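You operate a simulated robot arm through the tools that you are given. There is no shell and no other tool. Be economical: measure what you need, move in short steps, check, and stop when the job is done.

You run a simulated robot arm. Do the job below in one go: nothing can be reset, and whatever is moved stays where it is left.

JOB
Set the meter to 50 mm/s with the red sensor on the calibrator.
Fine: calibrator key on, turn the meter knob; then calibrator key off and the sensor back in its cell.

The check looks at the end state, three seconds after you hand in, the way a careful person would. Anything else that was tipped, shoved, dropped, spilled or broken makes it a failure.

ROBOT AND FRAMES
A 6-joint arm with a two-finger parallel gripper, fixed in place. Base frame: the origin is at the foot of the arm, x ahead of it, y to its left, z up; the work surface is at about z = 0. Readings come in m, degrees, newtons and seconds.
With the tool pointing down near the work surface it reaches from about 0.12 to 0.5 m from the base axis. Its first joint turns from -72.0 to 72.0 degrees. Payload 0.65 kg.
The TCP is the grasp point between the finger pads, 0.025 m short of the fingertips. In the tool frame z runs along the fingers and y along their closing line. The gripper opens to 0.076 m. The fingers are 0.018 m wide and 0.01 m thick; the gripper's body (0.036 by 0.078 m) begins 0.045 m behind the TCP.
Orientation is told as [roll, pitch, yaw] about the base's x, y, z axes, in that order, counted from this pose: with the fingers straight down and closing along the base's y, the tool's x points along the base's -x, its y along +y and its z along -z.

CONTROLS
- The arm moves only by the tool arm_command. Its argument "motion" is a list of rows, each an object (a shift or turn left out is 0, a gripper value left out holds the last) with "translation": the shift along the tool's x, y, z in m, a list of three; "rot": the turn, a rotation vector about the tool's x, y, z in degrees, a list of three; "jaw": the finger opening in m, from 0 to 0.076. In form: [{"translation": [dx, dy, dz], "rot": [ax, ay, az], "jaw": jaw}, ...]. A call has 1 to 8 rows; each row is the pose to reach, as a shift and turn from the pose commanded when the call began, along the tool's axes at that moment. Rows are played at 5 a second. More than 0.05 m and 8.6 degrees between two rows, or a gripper value outside its range, and nothing of the call is played. Where a pose cannot be reached the arm comes as near as it can. A force on the tool above 90 N (or 10 N above the force at the start of the call, whichever is more), or a blocked arm, ends the call early, and 0.2 s more pass. Each finger travels about 0.108 m/s and halts on what it meets, pressing with about 31 N; the grip force reading is that of the motor and also rises with nothing between the fingers. The clock runs only during rows and for 0.2 s after the last one: add rows that repeat a pose to give the fingers time. The reply holds the time, the measured pose of the TCP, the force on the tool along the base axes, the opening and the grip force, in the units named above and with some noise, with the torque about the TCP (base axes, N m) and any sound that the robot's microphone picked up, and new pictures: "pictures" is both (left out), scene, wrist or none.
- Cameras (640 x 400 px; columns grow to the right, rows downward): "scene" is fixed at [0.0769, 0.2945, 0.4219]; the picture's right is [-0.52, -0.85, 0.00], its down [-0.36, 0.22, -0.91] and it looks along [0.78, -0.47, -0.42] (base axes); focal length 214 px, centre (320, 200). "wrist" rides on the gripper at [0.058, 0.011, -0.081] in the tool frame; the picture's right is [-0.18, 0.98, 0.00], its down [-0.75, -0.14, -0.64] and it looks along [-0.63, -0.12, 0.77] (tool axes); focal length 243 px, centre (320, 200). There is no depth. A picture from a camera that has moved, and an enlarged one, comes with that camera's place and axes in the base frame and with its lens.
- close_up(camera, box): a new picture of the part [left, top, right, bottom] of that camera's present view, enlarged. It takes no simulated time.
- close_job(): hands the job in; it is judged then, once.

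Work in short steps. Places have to be worked out from the pictures, the camera data and where the tool is seen: move nearer, look again, correct. Check each grasp and each placing, and mend what went wrong. You have 120 turns and 200 pictures in all, those below and enlarged ones among them. Open the gripper and draw the arm clear of the work before you hand the job in, unless the task says otherwise; then end with one line.

The tools are called after "Emit:" as name(argument=value, ...) on one line, values as JSON. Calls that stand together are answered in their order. arm_command: Moves the arm, as the interface text tells. Its arguments: {"type":"object","properties":{"motion":{"type":"array"},"pictures":{"type":"string","enum":["both","scene","wrist","none"]}},"required":["motion"]} The other tools are called the same way: close_up (camera, box) takes an enlarged picture of a part of a camera's view; close_job () hands the job in.

At the start:

```text
clock: 0.0
tool_pos: [0.1847, 0.1648, 0.3742]
orientation: [0.0, 0.1, 0.0]
wrist_force: [0.0, 0.3, 0.5]
torque: [0.01, -0.01, 0.01]
grip_width: 0.0761
gripper_force: 0.1
```

scene: 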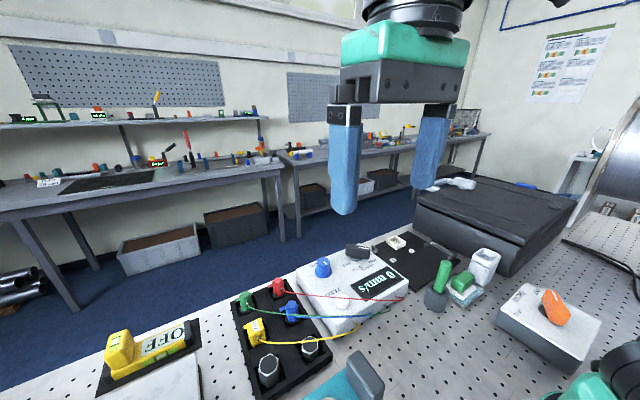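
wrist: 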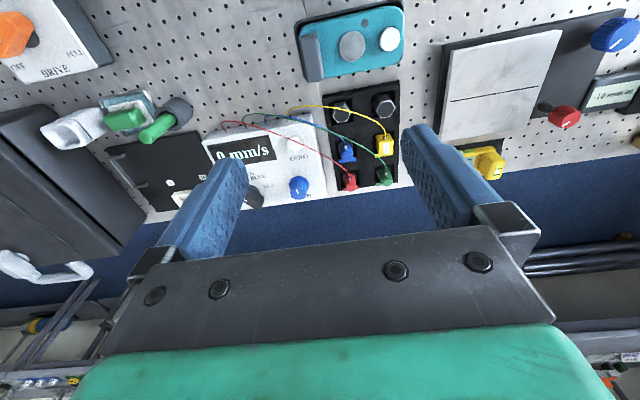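

I start with enlarged views to identify the meter, the sensors, the calibrator and its key.

Emit:
close_up(camera="wrist", box=[190, 0, 430, 220])

Emit:
close_up(camera="scene", box=[220, 230, 420, 400])

Emit:
close_up(camera="wrist", box=[430, 0, 640, 200])

Emit:
close_up(camera="wrist", box=[0, 0, 220, 220])

```text
1.82 times, centred on (310, 110) of wrist
camera zoom: at [0.1273, 0.1755, 0.4541], right [0.18, 0.98, 0.0], down [0.75, -0.14, 0.64], along [0.63, -0.12, -0.77], focal length 441 px, centre (338, 364)
```

zoom: 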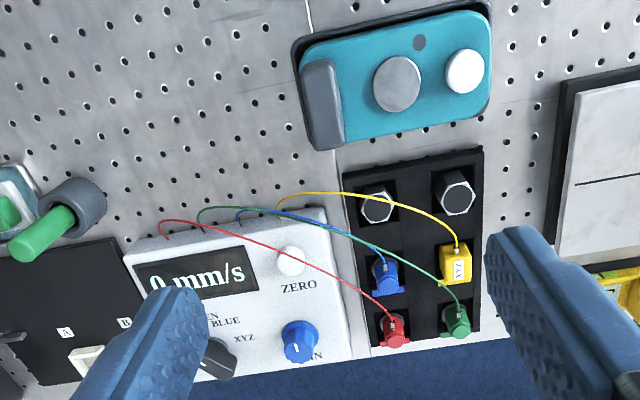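

```text
2.35 times, centred on (320, 315) of scene
camera zoom: at [0.0769, 0.2945, 0.4219], right [-0.52, -0.85, 0.0], down [-0.36, 0.22, -0.91], along [0.78, -0.47, -0.42], focal length 505 px, centre (320, -71)
```

zoom: 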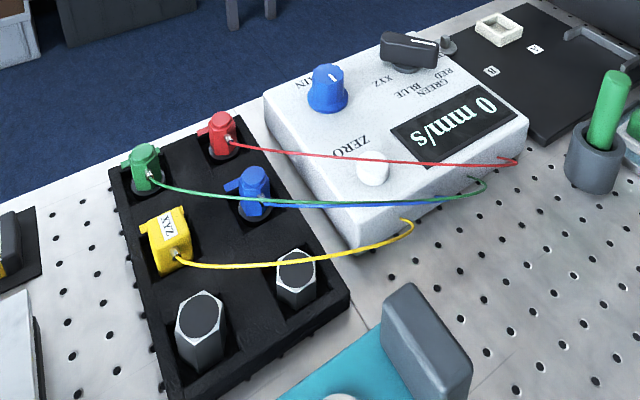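

```text
2.00 times, centred on (535, 100) of wrist
camera zoom: at [0.1273, 0.1755, 0.4541], right [0.18, 0.98, 0.0], down [0.75, -0.14, 0.64], along [0.63, -0.12, -0.77], focal length 485 px, centre (-110, 400)
```

zoom: 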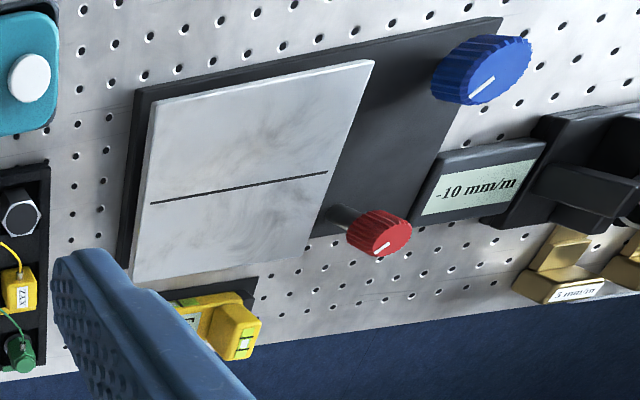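

```text
1.82 times, centred on (110, 110) of wrist
camera zoom: at [0.1273, 0.1755, 0.4541], right [0.18, 0.98, 0.0], down [0.75, -0.14, 0.64], along [0.63, -0.12, -0.77], focal length 441 px, centre (702, 364)
```

zoom: 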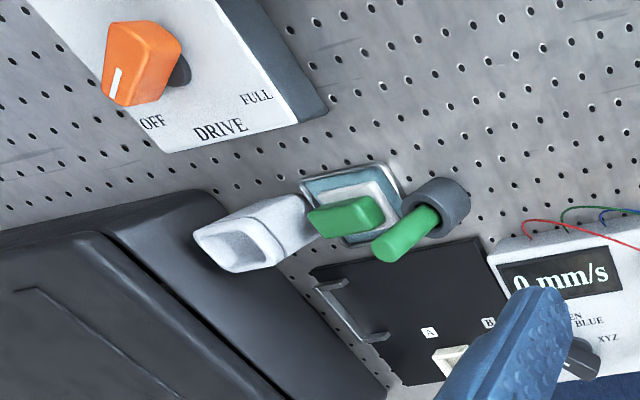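

I need to see the yellow "OFF" unit, the teal unit and the meter's selector marking in more detail.

Emit:
close_up(camera="scene", box=[90, 310, 230, 400])

Emit:
close_up(camera="scene", box=[300, 225, 420, 300])

Emit:
close_up(camera="wrist", box=[290, 0, 410, 80])

```text
4.44 times, centred on (160, 355) of scene
camera zoom: at [0.0769, 0.2945, 0.4219], right [-0.52, -0.85, 0.0], down [-0.36, 0.22, -0.91], along [0.78, -0.47, -0.42], focal length 953 px, centre (1031, -489)
```

zoom: 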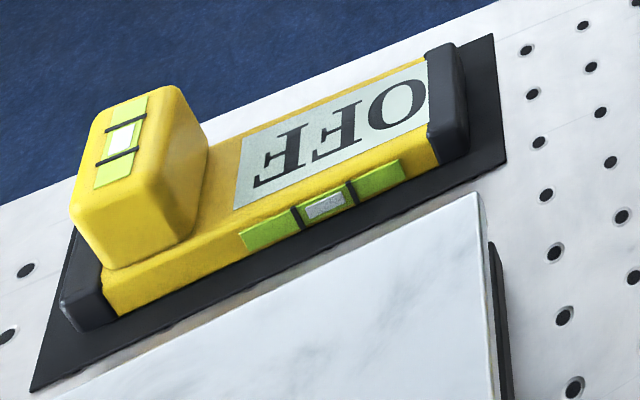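

```text
5.33 times, centred on (360, 262) of scene
camera zoom: at [0.0769, 0.2945, 0.4219], right [-0.52, -0.85, 0.0], down [-0.36, 0.22, -0.91], along [0.78, -0.47, -0.42], focal length 1144 px, centre (107, -133)
```

zoom: 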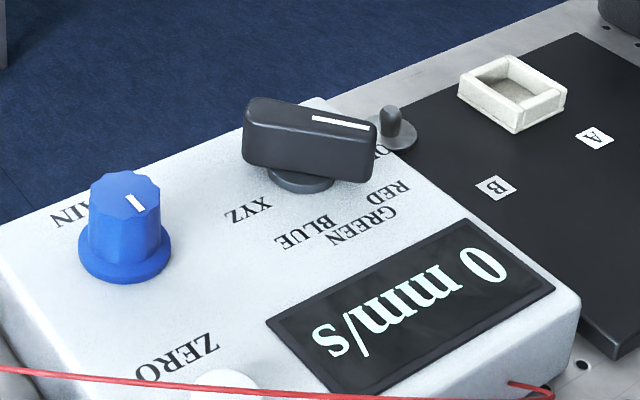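

```text
5.00 times, centred on (350, 40) of wrist
camera zoom: at [0.1273, 0.1755, 0.4541], right [0.18, 0.98, 0.0], down [0.75, -0.14, 0.64], along [0.63, -0.12, -0.77], focal length 1213 px, centre (170, 1000)
```

zoom: 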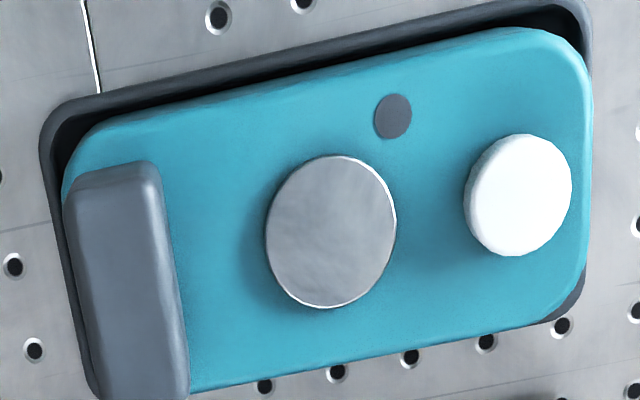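

Teal unit is the calibrator (disc pad about (0.19, 0.21), white key about (0.19, 0.27), lamp off); the meter with the GAIN knob is about (0.37, 0.06). I move toward the meter for a better look at its selector.

Emit:
arm_command(motion=[{"translation": [-0.012, -0.025, 0.03]}, {"translation": [-0.024, -0.05, 0.06]}, {"translation": [-0.035, -0.075, 0.09]}, {"translation": [-0.035, -0.075, 0.09]}], pictures="wrist")

```text
clock: 1.0
tool_pos: [0.221, 0.0889, 0.2837]
orientation: [0.1, 0.1, 0.1]
wrist_force: [0.4, -0.3, 0.1]
torque: [0.01, -0.02, -0.02]
grip_width: 0.0761
gripper_force: 0.1
camera wrist: at [0.1635, 0.0993, 0.3635], right [0.18, 0.98, 0.0], down [0.75, -0.14, 0.64], along [0.63, -0.12, -0.77], focal length 243 px, centre (320, 200)
```

wrist: 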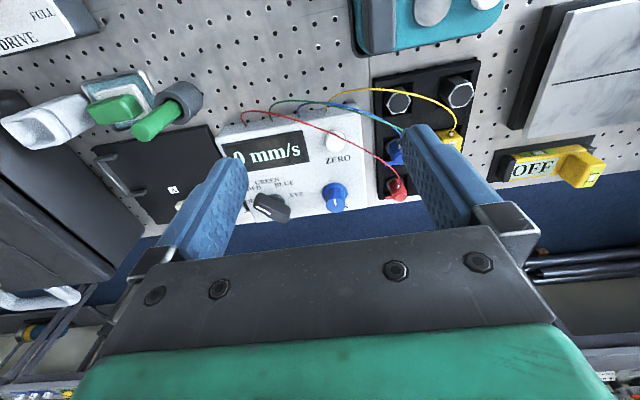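

Emit:
close_up(camera="wrist", box=[210, 120, 370, 230])

Emit:
close_up(camera="wrist", box=[340, 60, 500, 210])

```text
3.64 times, centred on (290, 175) of wrist
camera zoom: at [0.1635, 0.0993, 0.3635], right [0.18, 0.98, 0.0], down [0.75, -0.14, 0.64], along [0.63, -0.12, -0.77], focal length 882 px, centre (429, 291)
```

zoom: 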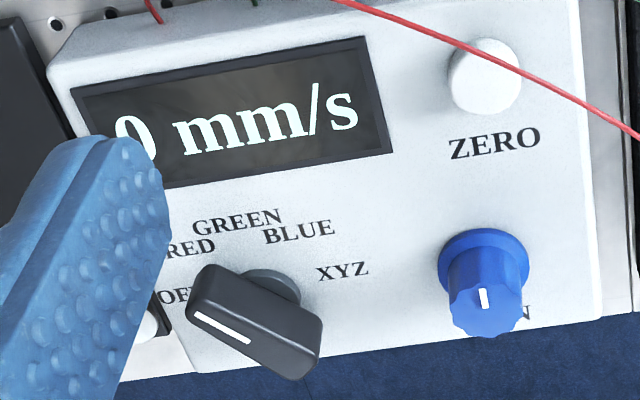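

```text
2.67 times, centred on (420, 135) of wrist
camera zoom: at [0.1635, 0.0993, 0.3635], right [0.18, 0.98, 0.0], down [0.75, -0.14, 0.64], along [0.63, -0.12, -0.77], focal length 647 px, centre (53, 373)
```

zoom: 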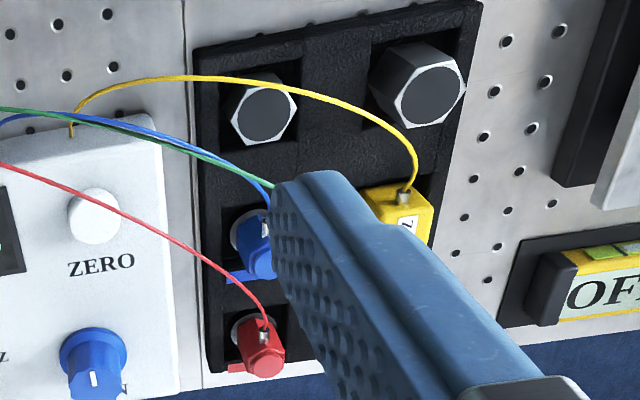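

The selector lever is parallel to the RED direction, so it is already on RED. The red sensor sits at about (0.447, 0.187, 0.025); I go closer to look at it.

Emit:
arm_command(motion=[{"translation": [-0.026, 0.02, 0.017]}, {"translation": [-0.052, 0.04, 0.034]}, {"translation": [-0.078, 0.06, 0.05]}, {"translation": [-0.104, 0.08, 0.067]}, {"translation": [-0.13, 0.1, 0.084]}, {"translation": [-0.13, 0.1, 0.084]}], pictures="both")

Emit:
close_up(camera="wrist", box=[220, 80, 420, 210])

```text
clock: 2.4
tool_pos: [0.3495, 0.1881, 0.1992]
orientation: [0.0, 0.0, 0.1]
wrist_force: [1.1, 0.0, 0.6]
torque: [0.01, -0.02, 0.04]
grip_width: 0.076
gripper_force: 0.1
camera wrist: at [0.2923, 0.1997, 0.2798], right [0.18, 0.98, 0.0], down [0.75, -0.14, 0.64], along [0.63, -0.12, -0.77], focal length 243 px, centre (320, 200)
```

scene: 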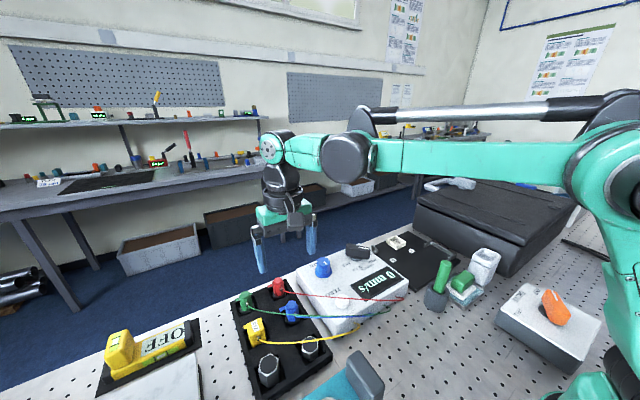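
wrist: 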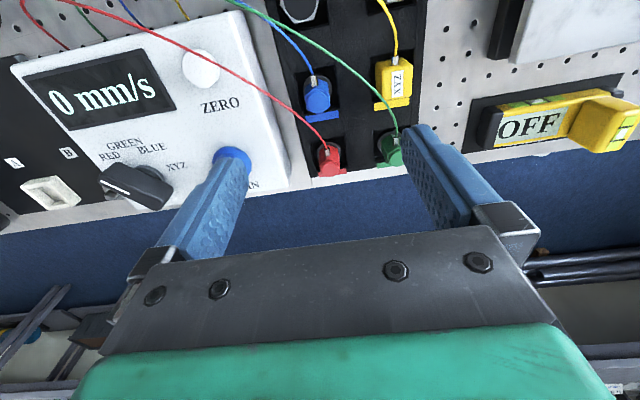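

```text
3.08 times, centred on (320, 145) of wrist
camera zoom: at [0.2923, 0.1997, 0.2798], right [0.18, 0.98, 0.0], down [0.75, -0.14, 0.64], along [0.63, -0.12, -0.77], focal length 746 px, centre (320, 369)
```

zoom: 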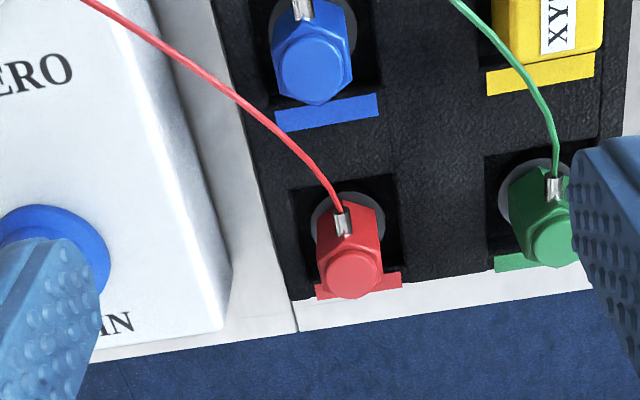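

The red sensor is a hex body, about 26 mm across, axis near (0.443, 0.183). I zoom to get its top height, flats and connector side.

Emit:
close_up(camera="wrist", box=[300, 130, 364, 182])

Emit:
close_up(camera="scene", box=[225, 265, 345, 345])

```text
7.69 times, centred on (332, 156) of wrist
camera zoom: at [0.2923, 0.1997, 0.2798], right [0.18, 0.98, 0.0], down [0.75, -0.14, 0.64], along [0.63, -0.12, -0.77], focal length 1866 px, centre (228, 538)
```

zoom: 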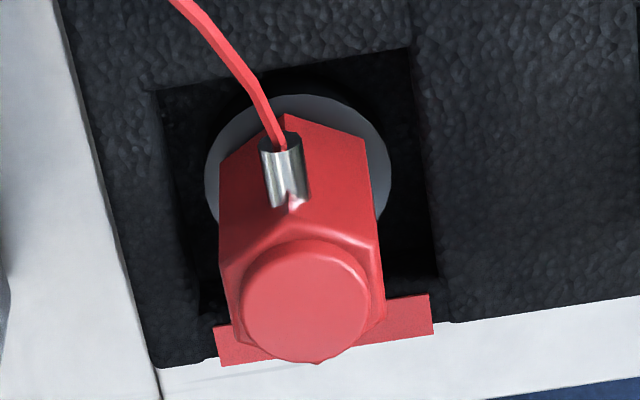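

```text
5.00 times, centred on (285, 305) of scene
camera zoom: at [0.0769, 0.2945, 0.4219], right [-0.52, -0.85, 0.0], down [-0.36, 0.22, -0.91], along [0.78, -0.47, -0.42], focal length 1072 px, centre (495, -325)
```

zoom: 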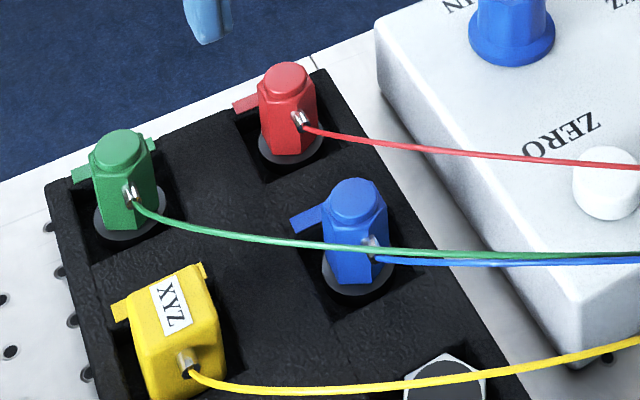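

Sensor: axis (0.443, 0.1825), top z≈0.043, hex ≈24 mm wide with flats facing ±y. I move above it with the jaw narrowed to 44 mm.

Emit:
arm_command(motion=[{"translation": [-0.031, -0.0019, 0.033], "jaw": 0.044}, {"translation": [-0.062, -0.0037, 0.066], "jaw": 0.044}, {"translation": [-0.0935, -0.0056, 0.099], "jaw": 0.044}, {"translation": [-0.0935, -0.0056, 0.099], "jaw": 0.044}, {"translation": [-0.0935, -0.0056, 0.099], "jaw": 0.044}])

Emit:
close_up(camera="scene", box=[225, 225, 345, 325])

```text
clock: 3.6
tool_pos: [0.4433, 0.184, 0.0993]
orientation: [0.0, 0.0, 0.1]
wrist_force: [-0.3, 0.8, -0.2]
torque: [0.0, 0.0, -0.02]
grip_width: 0.044
gripper_force: 0.1
camera wrist: at [0.3856, 0.195, 0.1801], right [0.18, 0.98, 0.0], down [0.75, -0.14, 0.64], along [0.63, -0.12, -0.77], focal length 243 px, centre (320, 200)
```

scene: 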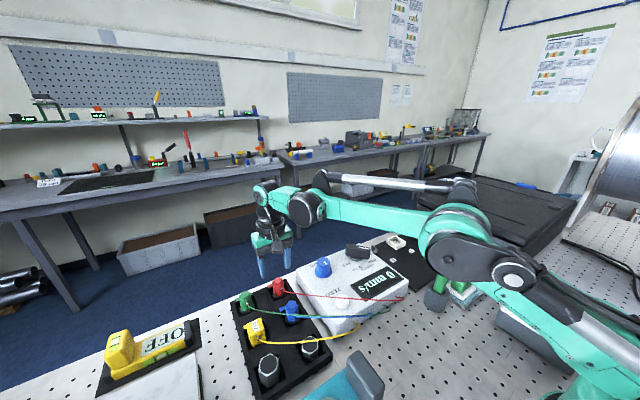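
wrist: 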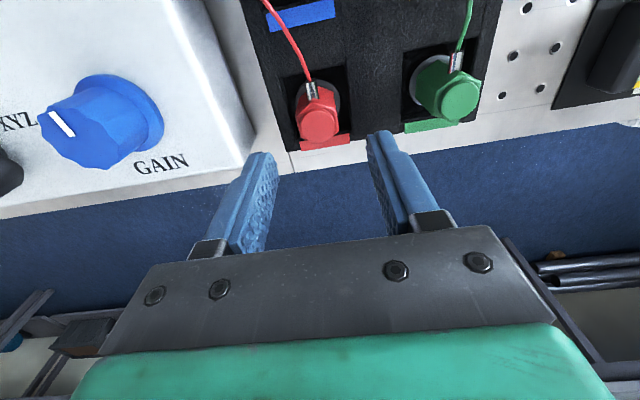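

```text
4.00 times, centred on (285, 275) of scene
camera zoom: at [0.0769, 0.2945, 0.4219], right [-0.52, -0.85, 0.0], down [-0.36, 0.22, -0.91], along [0.78, -0.47, -0.42], focal length 858 px, centre (460, -100)
```

zoom: 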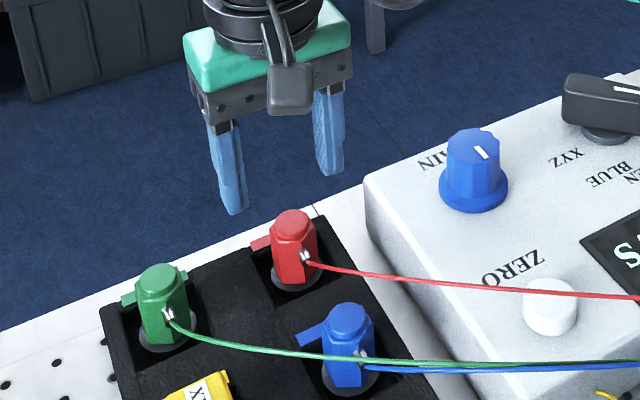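

The sensor top recomputes to (0.442, 0.183), under the grip. I descend to TCP z≈0.050 keeping the tips above the tray.

Emit:
arm_command(motion=[{"translation": [0.001, -0.001, 0.02]}, {"translation": [0.001, -0.001, 0.035]}, {"translation": [0.001, -0.001, 0.044]}, {"translation": [0.001, -0.001, 0.049]}, {"translation": [0.001, -0.001, 0.049]}])

Emit:
close_up(camera="scene", box=[225, 245, 345, 325])

```text
clock: 4.8
tool_pos: [0.4437, 0.1833, 0.0528]
orientation: [0.1, -0.1, 0.0]
wrist_force: [0.3, 0.2, -0.5]
torque: [0.0, -0.01, 0.03]
grip_width: 0.0443
gripper_force: 0.0
camera wrist: at [0.3847, 0.1945, 0.1323], right [0.18, 0.98, 0.0], down [0.75, -0.14, 0.64], along [0.63, -0.12, -0.77], focal length 243 px, centre (320, 200)
```

scene: 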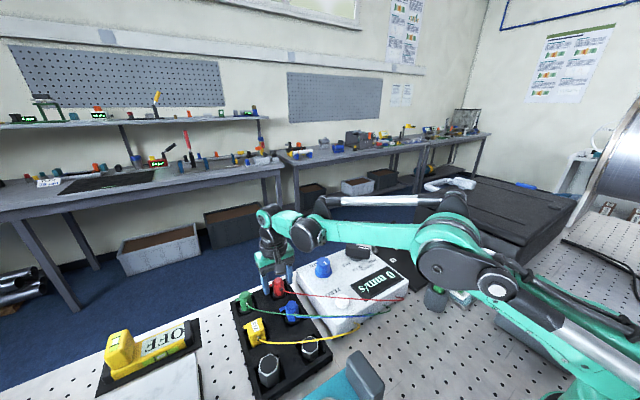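
wrist: 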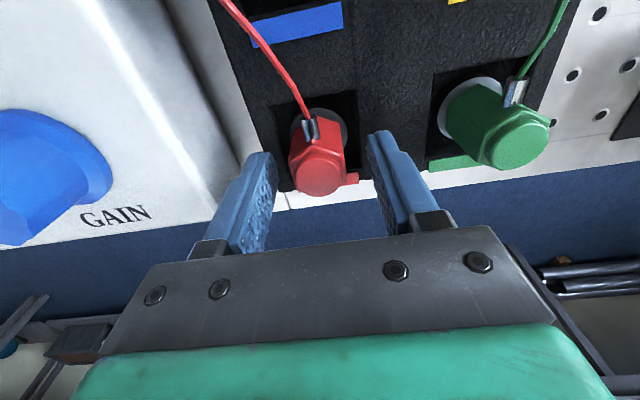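

```text
5.00 times, centred on (285, 285) of scene
camera zoom: at [0.0769, 0.2945, 0.4219], right [-0.52, -0.85, 0.0], down [-0.36, 0.22, -0.91], along [0.78, -0.47, -0.42], focal length 1072 px, centre (495, -225)
```

zoom: 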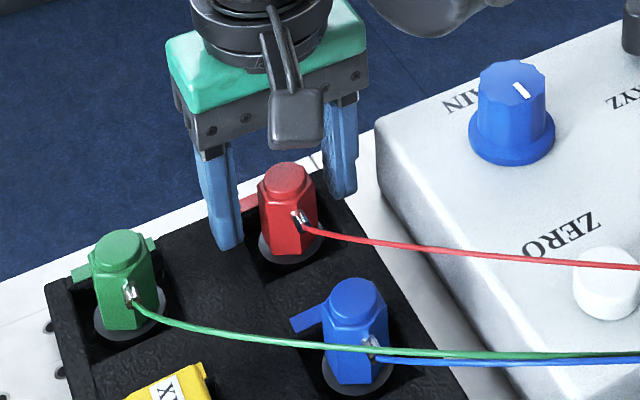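

Sensor is centred between the fingers (top at about (0.441, 0.184)). I close the jaw.

Emit:
arm_command(motion=[{"translation": [0.001, 0, 0.001], "jaw": 0.03}, {"translation": [0.001, 0, 0.001], "jaw": 0.02}, {"translation": [0.001, 0, 0.001], "jaw": 0.016}, {"translation": [0.001, 0, 0.001], "jaw": 0.016}], pictures="wrist")

```text
clock: 5.8
tool_pos: [0.4406, 0.1827, 0.0507]
orientation: [0.0, 0.0, 0.1]
wrist_force: [0.4, 1.5, 2.4]
torque: [0.03, -0.04, 0.03]
grip_width: 0.0221
gripper_force: 30.9
camera wrist: at [0.3843, 0.1943, 0.1311], right [0.18, 0.98, 0.0], down [0.75, -0.14, 0.64], along [0.63, -0.12, -0.77], focal length 243 px, centre (320, 200)
```

wrist: 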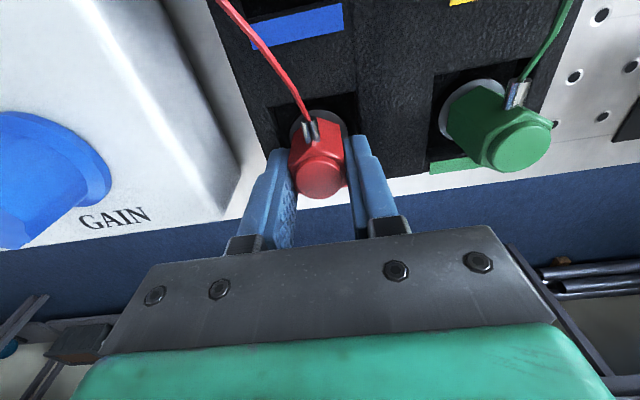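

Gripped at 22 mm with 31 N. I lift straight up slowly.

Emit:
arm_command(motion=[{"translation": [0, 0, -0.01]}, {"translation": [0, 0, -0.03]}, {"translation": [0, 0, -0.06]}, {"translation": [0, 0, -0.09]}, {"translation": [0, 0, -0.09]}])

```text
clock: 7.0
tool_pos: [0.4439, 0.1831, 0.1408]
orientation: [0.0, 0.1, -0.1]
wrist_force: [-0.5, 0.0, 0.6]
torque: [0.0, -0.02, 0.0]
grip_width: 0.0223
gripper_force: 31.1
camera wrist: at [0.3848, 0.1946, 0.2213], right [0.18, 0.98, 0.0], down [0.75, -0.14, 0.64], along [0.63, -0.12, -0.77], focal length 243 px, centre (320, 200)
```

scene: 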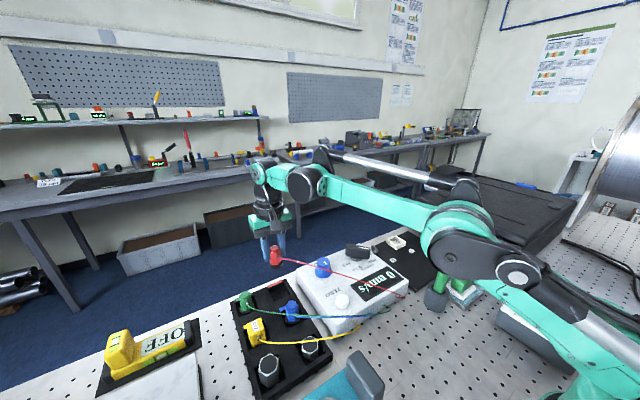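
wrist: 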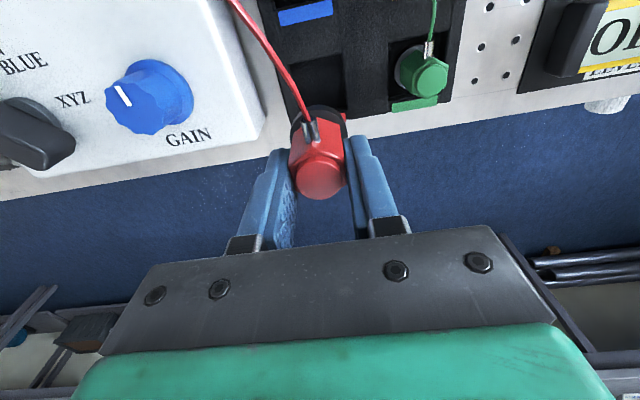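

Sensor is free and firmly held. I carry it back toward the calibrator, stopping beside it to measure the pad.

Emit:
arm_command(motion=[{"translation": [0.04, -0.005, -0.006]}, {"translation": [0.08, -0.01, -0.012]}, {"translation": [0.12, -0.015, -0.018]}, {"translation": [0.16, -0.02, -0.024]}, {"translation": [0.2, -0.025, -0.03]}, {"translation": [0.24, -0.029, -0.03]}, {"translation": [0.274, -0.033, -0.03]}, {"translation": [0.274, -0.033, -0.03]}])

Emit:
close_up(camera="wrist", box=[260, 40, 480, 180])

```text
clock: 8.8
tool_pos: [0.1676, 0.149, 0.1719]
orientation: [0.1, 0.0, 0.0]
wrist_force: [-0.1, 0.3, -0.5]
torque: [0.03, -0.01, 0.0]
grip_width: 0.0222
gripper_force: 31.4
camera wrist: at [0.1104, 0.16, 0.2521], right [0.18, 0.98, 0.0], down [0.75, -0.14, 0.64], along [0.63, -0.12, -0.77], focal length 243 px, centre (320, 200)
```

scene: 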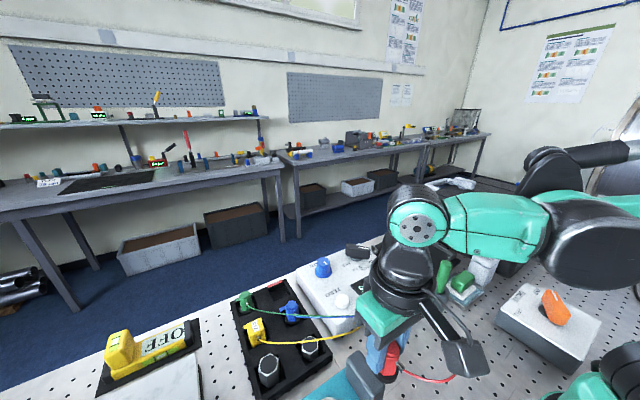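
wrist: 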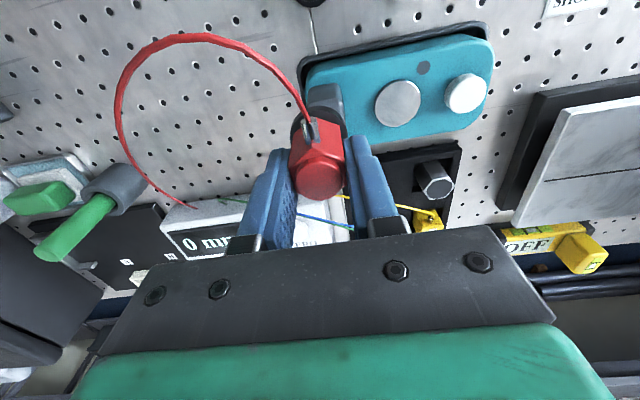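

```text
2.86 times, centred on (370, 110) of wrist
camera zoom: at [0.1104, 0.16, 0.2521], right [0.18, 0.98, 0.0], down [0.75, -0.14, 0.64], along [0.63, -0.12, -0.77], focal length 693 px, centre (177, 457)
```

zoom: 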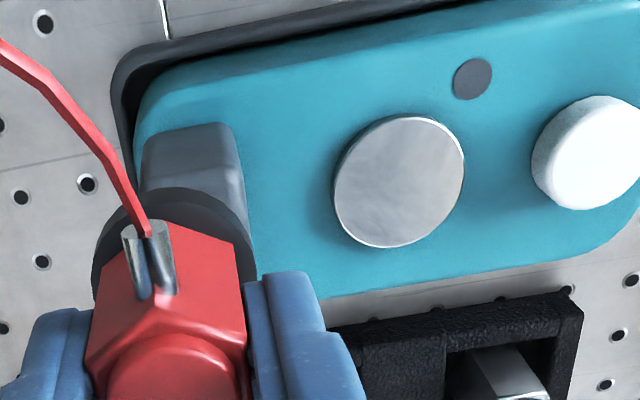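

Triangulating pad: top centre ≈ (0.189, 0.210, 0.047), diameter ≈38 mm; key ≈ (0.189, 0.263, 0.05). I move over the pad first, then down to just above it.

Emit:
arm_command(motion=[{"translation": [-0.011, 0.03, 0]}, {"translation": [-0.0224, 0.06, 0]}, {"translation": [-0.0224, 0.06, 0.03]}, {"translation": [-0.0224, 0.06, 0.056]}, {"translation": [-0.0224, 0.06, 0.056]}], pictures="wrist")

Emit:
close_up(camera="wrist", box=[240, 20, 440, 200])

```text
clock: 10.0
tool_pos: [0.1919, 0.2089, 0.1149]
orientation: [0.0, 0.0, -0.1]
wrist_force: [1.0, 0.6, -1.2]
torque: [0.0, -0.01, -0.02]
grip_width: 0.022
gripper_force: 31.1
camera wrist: at [0.1336, 0.2196, 0.1948], right [0.18, 0.98, 0.0], down [0.75, -0.14, 0.64], along [0.63, -0.12, -0.77], focal length 243 px, centre (320, 200)
```

wrist: 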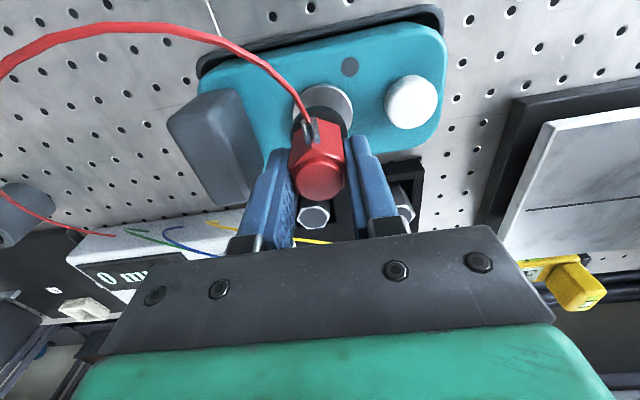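

```text
2.22 times, centred on (340, 110) of wrist
camera zoom: at [0.1336, 0.2196, 0.1948], right [0.18, 0.98, 0.0], down [0.75, -0.14, 0.64], along [0.63, -0.12, -0.77], focal length 539 px, centre (276, 400)
```

zoom: 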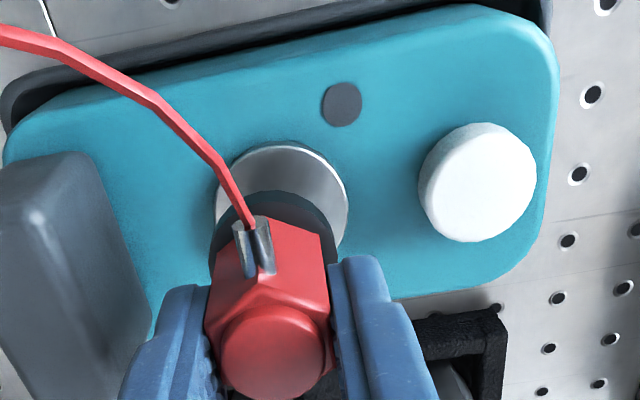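

Alignment is within about 2 mm (pad ≈ (0.188, 0.2106)). I nudge and lower in small steps while watching force.

Emit:
arm_command(motion=[{"translation": [0.0015, 0.0015, 0.006]}, {"translation": [0.0015, 0.0015, 0.012]}, {"translation": [0.0015, 0.0015, 0.016]}, {"translation": [0.0015, 0.0015, 0.016]}], pictures="wrist")

Emit:
close_up(camera="wrist", box=[240, 20, 440, 200])

```text
clock: 11.0
tool_pos: [0.1888, 0.2107, 0.0999]
orientation: [0.1, -0.1, 0.1]
wrist_force: [-0.3, -0.2, -0.6]
torque: [0.0, 0.0, 0.02]
grip_width: 0.0224
gripper_force: 30.8
camera wrist: at [0.1314, 0.2225, 0.1793], right [0.18, 0.98, 0.0], down [0.75, -0.14, 0.64], along [0.63, -0.12, -0.77], focal length 243 px, centre (320, 200)
```

wrist: 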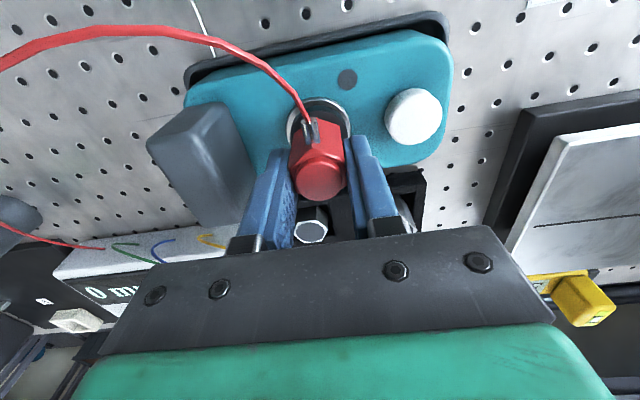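

```text
2.22 times, centred on (340, 110) of wrist
camera zoom: at [0.1314, 0.2225, 0.1793], right [0.18, 0.98, 0.0], down [0.75, -0.14, 0.64], along [0.63, -0.12, -0.77], focal length 539 px, centre (276, 400)
```

zoom: 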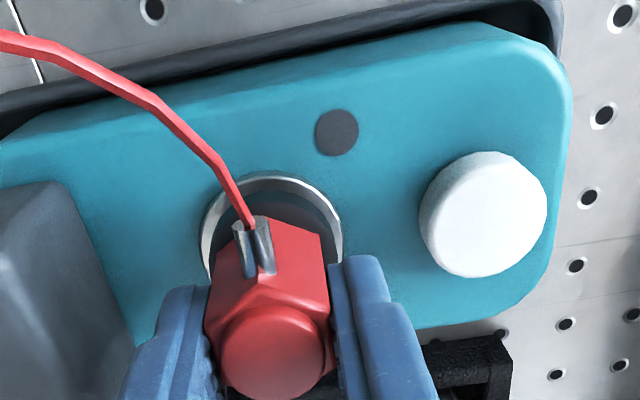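

Base nearly concentric with the pad, about 1 mm too far in +y. I correct that and lower in 1–2 mm steps.

Emit:
arm_command(motion=[{"translation": [0, -0.0012, 0.001]}, {"translation": [0, -0.0012, 0.002]}, {"translation": [0, -0.0012, 0.003]}, {"translation": [0, -0.0012, 0.004]}], pictures="wrist")

Emit:
close_up(camera="wrist", box=[240, 20, 440, 200])

```text
clock: 12.0
tool_pos: [0.1875, 0.2091, 0.0945]
orientation: [0.0, 0.0, -0.1]
wrist_force: [-0.3, -0.5, -0.7]
torque: [0.01, 0.0, 0.03]
grip_width: 0.0221
gripper_force: 30.7
camera wrist: at [0.1304, 0.2207, 0.1748], right [0.18, 0.98, 0.0], down [0.75, -0.14, 0.64], along [0.63, -0.12, -0.77], focal length 243 px, centre (320, 200)
```

wrist: 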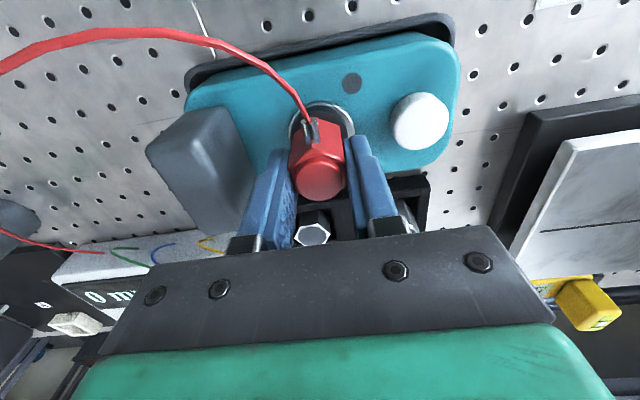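

```text
2.22 times, centred on (340, 110) of wrist
camera zoom: at [0.1304, 0.2207, 0.1748], right [0.18, 0.98, 0.0], down [0.75, -0.14, 0.64], along [0.63, -0.12, -0.77], focal length 539 px, centre (276, 400)
```

zoom: 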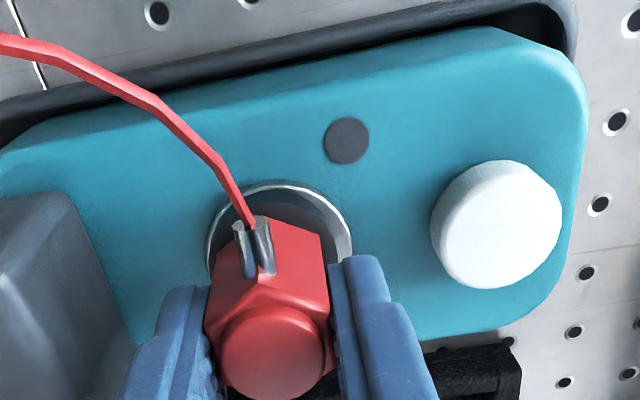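

No contact yet; pad now about 1 mm to +y. I step back 0.7 mm and continue down.

Emit:
arm_command(motion=[{"translation": [0, 0.0007, 0.001]}, {"translation": [0, 0.0007, 0.002]}, {"translation": [0, 0.0007, 0.003]}, {"translation": [0, 0.0007, 0.003]}], pictures="wrist")

Emit:
close_up(camera="wrist", box=[240, 20, 440, 200])

```text
clock: 13.0
tool_pos: [0.1886, 0.2102, 0.0922]
orientation: [0.0, -0.1, -0.1]
wrist_force: [0.7, 1.2, -7.9]
torque: [0.03, -0.08, -0.02]
grip_width: 0.0225
gripper_force: 31.0
camera wrist: at [0.1305, 0.2217, 0.1722], right [0.18, 0.98, 0.0], down [0.75, -0.14, 0.64], along [0.63, -0.12, -0.77], focal length 243 px, centre (320, 200)
```

wrist: 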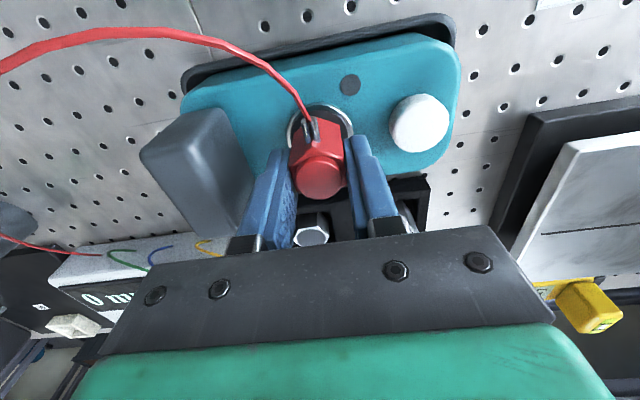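

```text
2.22 times, centred on (340, 110) of wrist
camera zoom: at [0.1305, 0.2217, 0.1722], right [0.18, 0.98, 0.0], down [0.75, -0.14, 0.64], along [0.63, -0.12, -0.77], focal length 539 px, centre (276, 400)
```

zoom: 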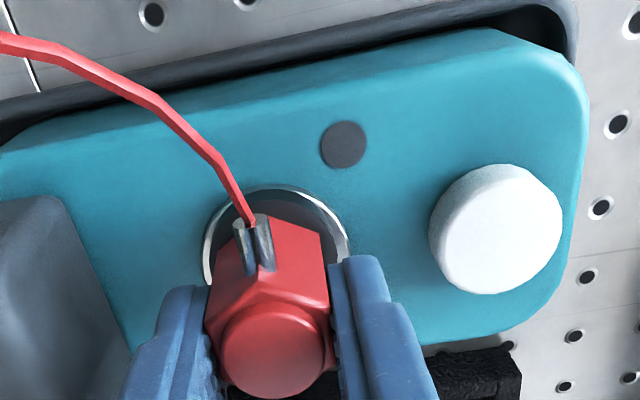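

Contact (≈8 N) with the base concentric on the pad. I release with a small opening, then rise straight up.

Emit:
arm_command(motion=[{"translation": [0, 0, -0.0005], "jaw": 0.028}, {"translation": [0, 0, -0.0005], "jaw": 0.038}, {"translation": [0, 0, -0.0005], "jaw": 0.038}, {"translation": [0, 0, -0.02], "jaw": 0.038}, {"translation": [0, 0, -0.05], "jaw": 0.038}, {"translation": [0, 0, -0.08], "jaw": 0.038}, {"translation": [0, 0, -0.08], "jaw": 0.038}], pictures="wrist")

Emit:
close_up(camera="wrist", box=[200, 0, 480, 175])

```text
clock: 14.6
tool_pos: [0.1887, 0.2116, 0.1731]
orientation: [0.0, -0.1, 0.0]
wrist_force: [-0.4, -0.2, 0.1]
torque: [0.01, -0.01, 0.05]
grip_width: 0.038
gripper_force: 0.1
camera wrist: at [0.1313, 0.2224, 0.2525], right [0.18, 0.98, 0.0], down [0.75, -0.14, 0.64], along [0.63, -0.12, -0.77], focal length 243 px, centre (320, 200)
```

wrist: 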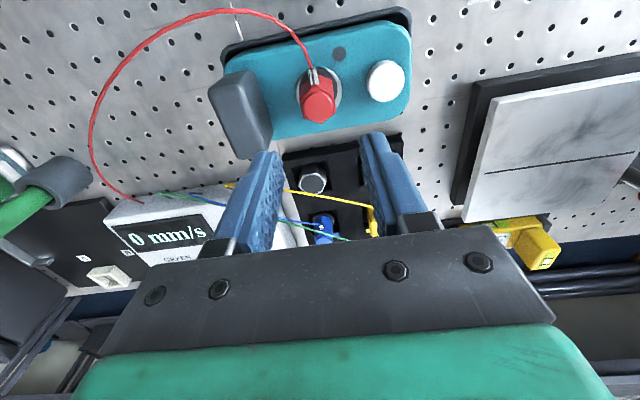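

```text
2.29 times, centred on (340, 88) of wrist
camera zoom: at [0.1313, 0.2224, 0.2525], right [0.18, 0.98, 0.0], down [0.75, -0.14, 0.64], along [0.63, -0.12, -0.77], focal length 555 px, centre (274, 457)
```

zoom: 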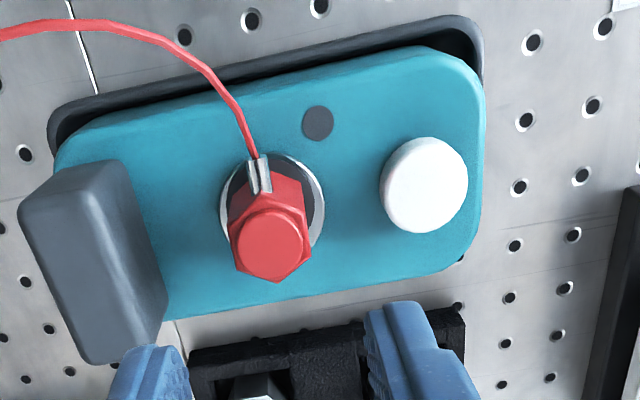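

Sensor stands centred on the pad. Now I close the jaw and move over the key at (0.189, 0.262), tips about 15 mm above it.

Emit:
arm_command(motion=[{"translation": [0, 0.026, 0], "jaw": 0.01}, {"translation": [-0.0005, 0.0515, 0], "jaw": 0.0}, {"translation": [-0.0005, 0.0515, 0.04], "jaw": 0.0}, {"translation": [-0.0005, 0.0515, 0.08], "jaw": 0.0}, {"translation": [-0.0005, 0.0515, 0.08], "jaw": 0.0}], pictures="wrist")

Emit:
close_up(camera="wrist", box=[200, 40, 440, 190])

```text
clock: 15.8
tool_pos: [0.1896, 0.2632, 0.0919]
orientation: [0.0, 0.1, 0.0]
wrist_force: [0.5, 1.1, -0.2]
torque: [0.01, 0.01, 0.01]
grip_width: 0.0
gripper_force: 23.5
camera wrist: at [0.132, 0.2739, 0.1712], right [0.18, 0.98, 0.0], down [0.75, -0.14, 0.64], along [0.63, -0.12, -0.77], focal length 243 px, centre (320, 200)
```

wrist: 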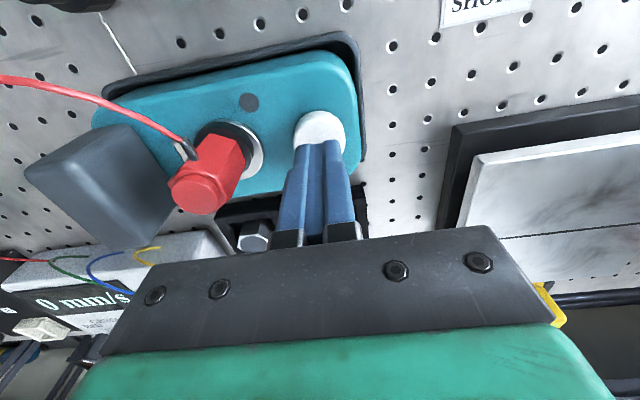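

```text
2.67 times, centred on (320, 115) of wrist
camera zoom: at [0.132, 0.2739, 0.1712], right [0.18, 0.98, 0.0], down [0.75, -0.14, 0.64], along [0.63, -0.12, -0.77], focal length 647 px, centre (320, 427)
```

zoom: 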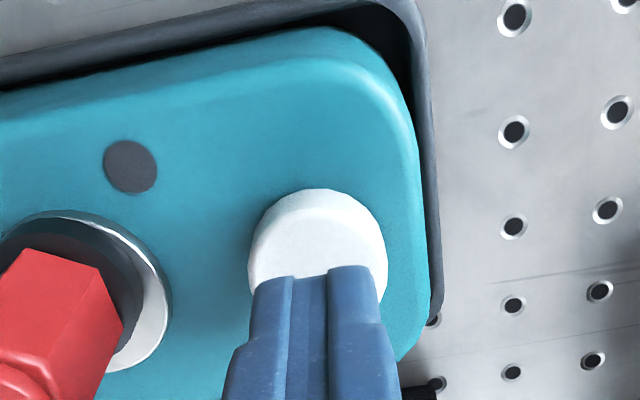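

Tips are over the key. I press down gently in small steps.

Emit:
arm_command(motion=[{"translation": [0, 0, 0.008]}, {"translation": [0, 0, 0.012]}, {"translation": [0, 0, 0.015]}, {"translation": [0, 0, 0.017]}, {"translation": [0, 0, 0.017]}], pictures="wrist")

Emit:
close_up(camera="wrist", box=[200, 40, 440, 190])

```text
clock: 17.0
tool_pos: [0.1898, 0.2621, 0.0763]
orientation: [-0.1, 0.0, 0.0]
wrist_force: [3.0, -0.5, 23.6]
torque: [0.0, -0.05, 0.03]
grip_width: 0.0001
gripper_force: 23.5
heard: click
camera wrist: at [0.1321, 0.2736, 0.1547], right [0.18, 0.98, 0.0], down [0.75, -0.14, 0.64], along [0.63, -0.12, -0.77], focal length 243 px, centre (320, 200)
```

wrist: 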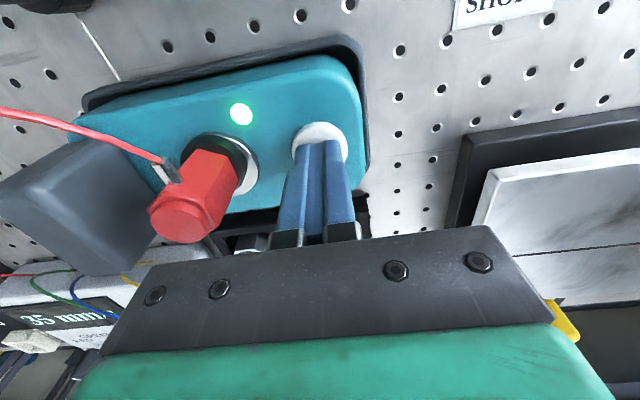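

```text
2.67 times, centred on (320, 115) of wrist
camera zoom: at [0.1321, 0.2736, 0.1547], right [0.18, 0.98, 0.0], down [0.75, -0.14, 0.64], along [0.63, -0.12, -0.77], focal length 647 px, centre (320, 427)
```

zoom: 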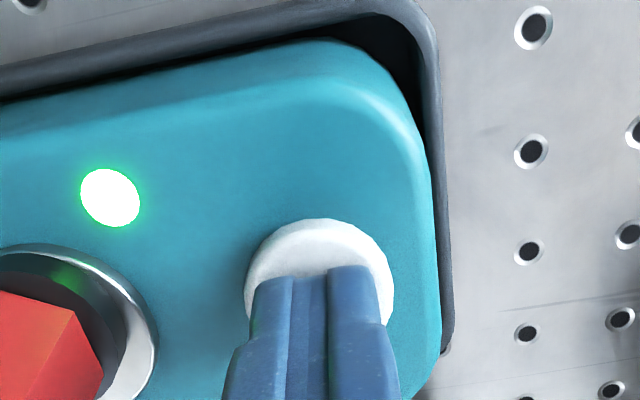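

The click came, lamp is green and the meter reads ~35 mm/s. I retract up and go to view the GAIN knob.

Emit:
arm_command(motion=[{"translation": [0, 0, -0.05]}, {"translation": [0, 0, -0.1]}, {"translation": [-0.022, -0.034, -0.105], "jaw": 0.04}, {"translation": [-0.044, -0.069, -0.11], "jaw": 0.076}, {"translation": [-0.067, -0.103, -0.115], "jaw": 0.076}, {"translation": [-0.089, -0.138, -0.12], "jaw": 0.076}, {"translation": [-0.111, -0.172, -0.125], "jaw": 0.076}, {"translation": [-0.111, -0.172, -0.125], "jaw": 0.076}])

Emit:
close_up(camera="wrist", box=[180, 60, 420, 220])

```text
clock: 18.8
tool_pos: [0.3013, 0.0905, 0.2011]
orientation: [0.2, 0.0, 0.1]
wrist_force: [0.4, 0.0, 0.1]
torque: [0.02, -0.01, 0.01]
grip_width: 0.0761
gripper_force: 0.1
camera wrist: at [0.2433, 0.1017, 0.2806], right [0.18, 0.98, 0.0], down [0.75, -0.14, 0.64], along [0.63, -0.12, -0.77], focal length 243 px, centre (320, 200)
```

scene: 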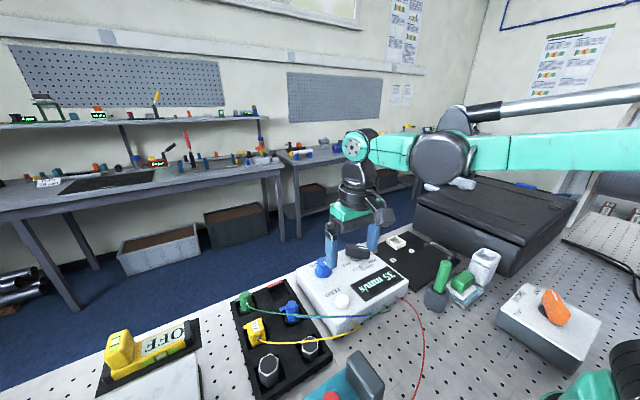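
wrist: 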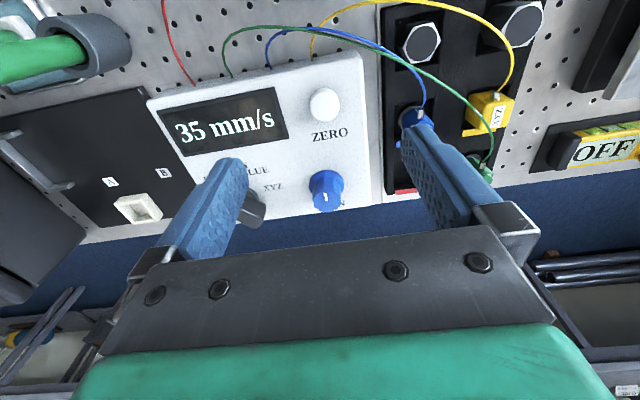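

```text
2.50 times, centred on (300, 140) of wrist
camera zoom: at [0.2433, 0.1017, 0.2806], right [0.18, 0.98, 0.0], down [0.75, -0.14, 0.64], along [0.63, -0.12, -0.77], focal length 606 px, centre (370, 350)
```

zoom: 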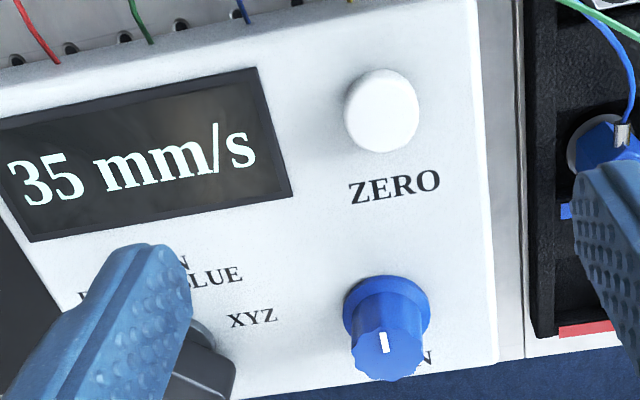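

Lamp stays on (35 mm/s). Knob top is around (0.41, 0.079, 0.08); I go closer to measure it.

Emit:
arm_command(motion=[{"translation": [-0.035, -0.006, 0.025]}, {"translation": [-0.07, -0.012, 0.05]}, {"translation": [-0.07, -0.012, 0.05]}])

Emit:
close_up(camera="wrist", box=[240, 80, 400, 200])

Emit:
close_up(camera="scene", box=[285, 225, 405, 305])

```text
clock: 19.6
tool_pos: [0.3714, 0.0776, 0.1512]
orientation: [0.1, -0.1, 0.1]
wrist_force: [-0.2, -0.1, 0.0]
torque: [-0.01, 0.04, 0.06]
grip_width: 0.076
gripper_force: 0.0
camera wrist: at [0.3134, 0.0898, 0.2303], right [0.18, 0.98, 0.0], down [0.75, -0.14, 0.64], along [0.63, -0.12, -0.77], focal length 243 px, centre (320, 200)
```

scene: 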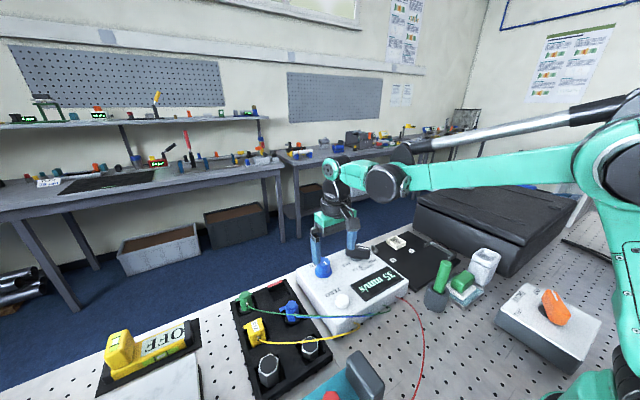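
wrist: 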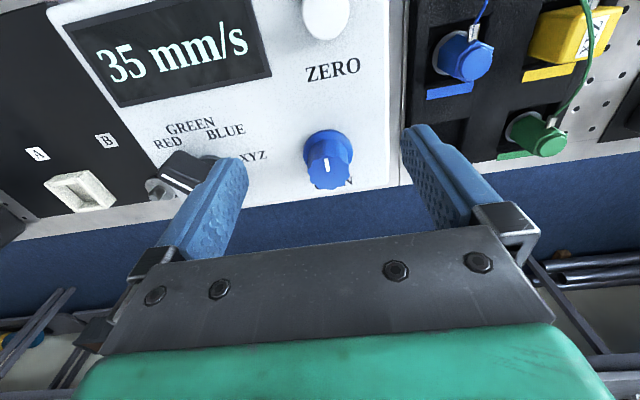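

```text
3.33 times, centred on (320, 140) of wrist
camera zoom: at [0.3134, 0.0898, 0.2303], right [0.18, 0.98, 0.0], down [0.75, -0.14, 0.64], along [0.63, -0.12, -0.77], focal length 809 px, centre (320, 400)
```

zoom: 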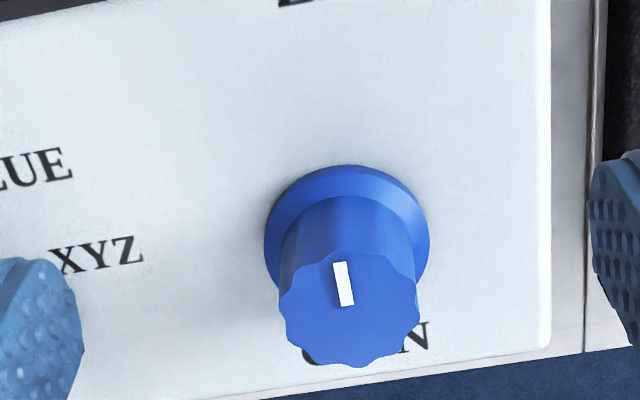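

```text
5.00 times, centred on (345, 265) of scene
camera zoom: at [0.0769, 0.2945, 0.4219], right [-0.52, -0.85, 0.0], down [-0.36, 0.22, -0.91], along [0.78, -0.47, -0.42], focal length 1072 px, centre (195, -125)
```

zoom: 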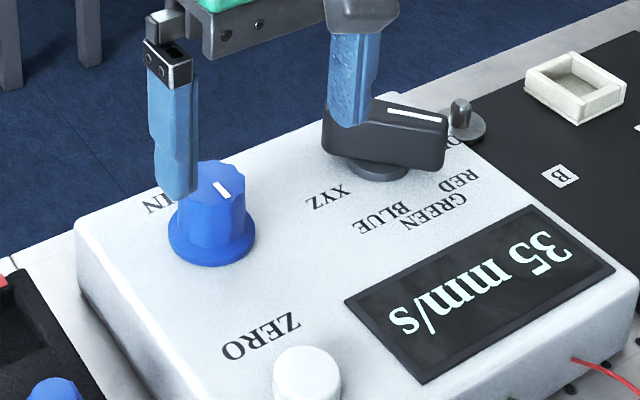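

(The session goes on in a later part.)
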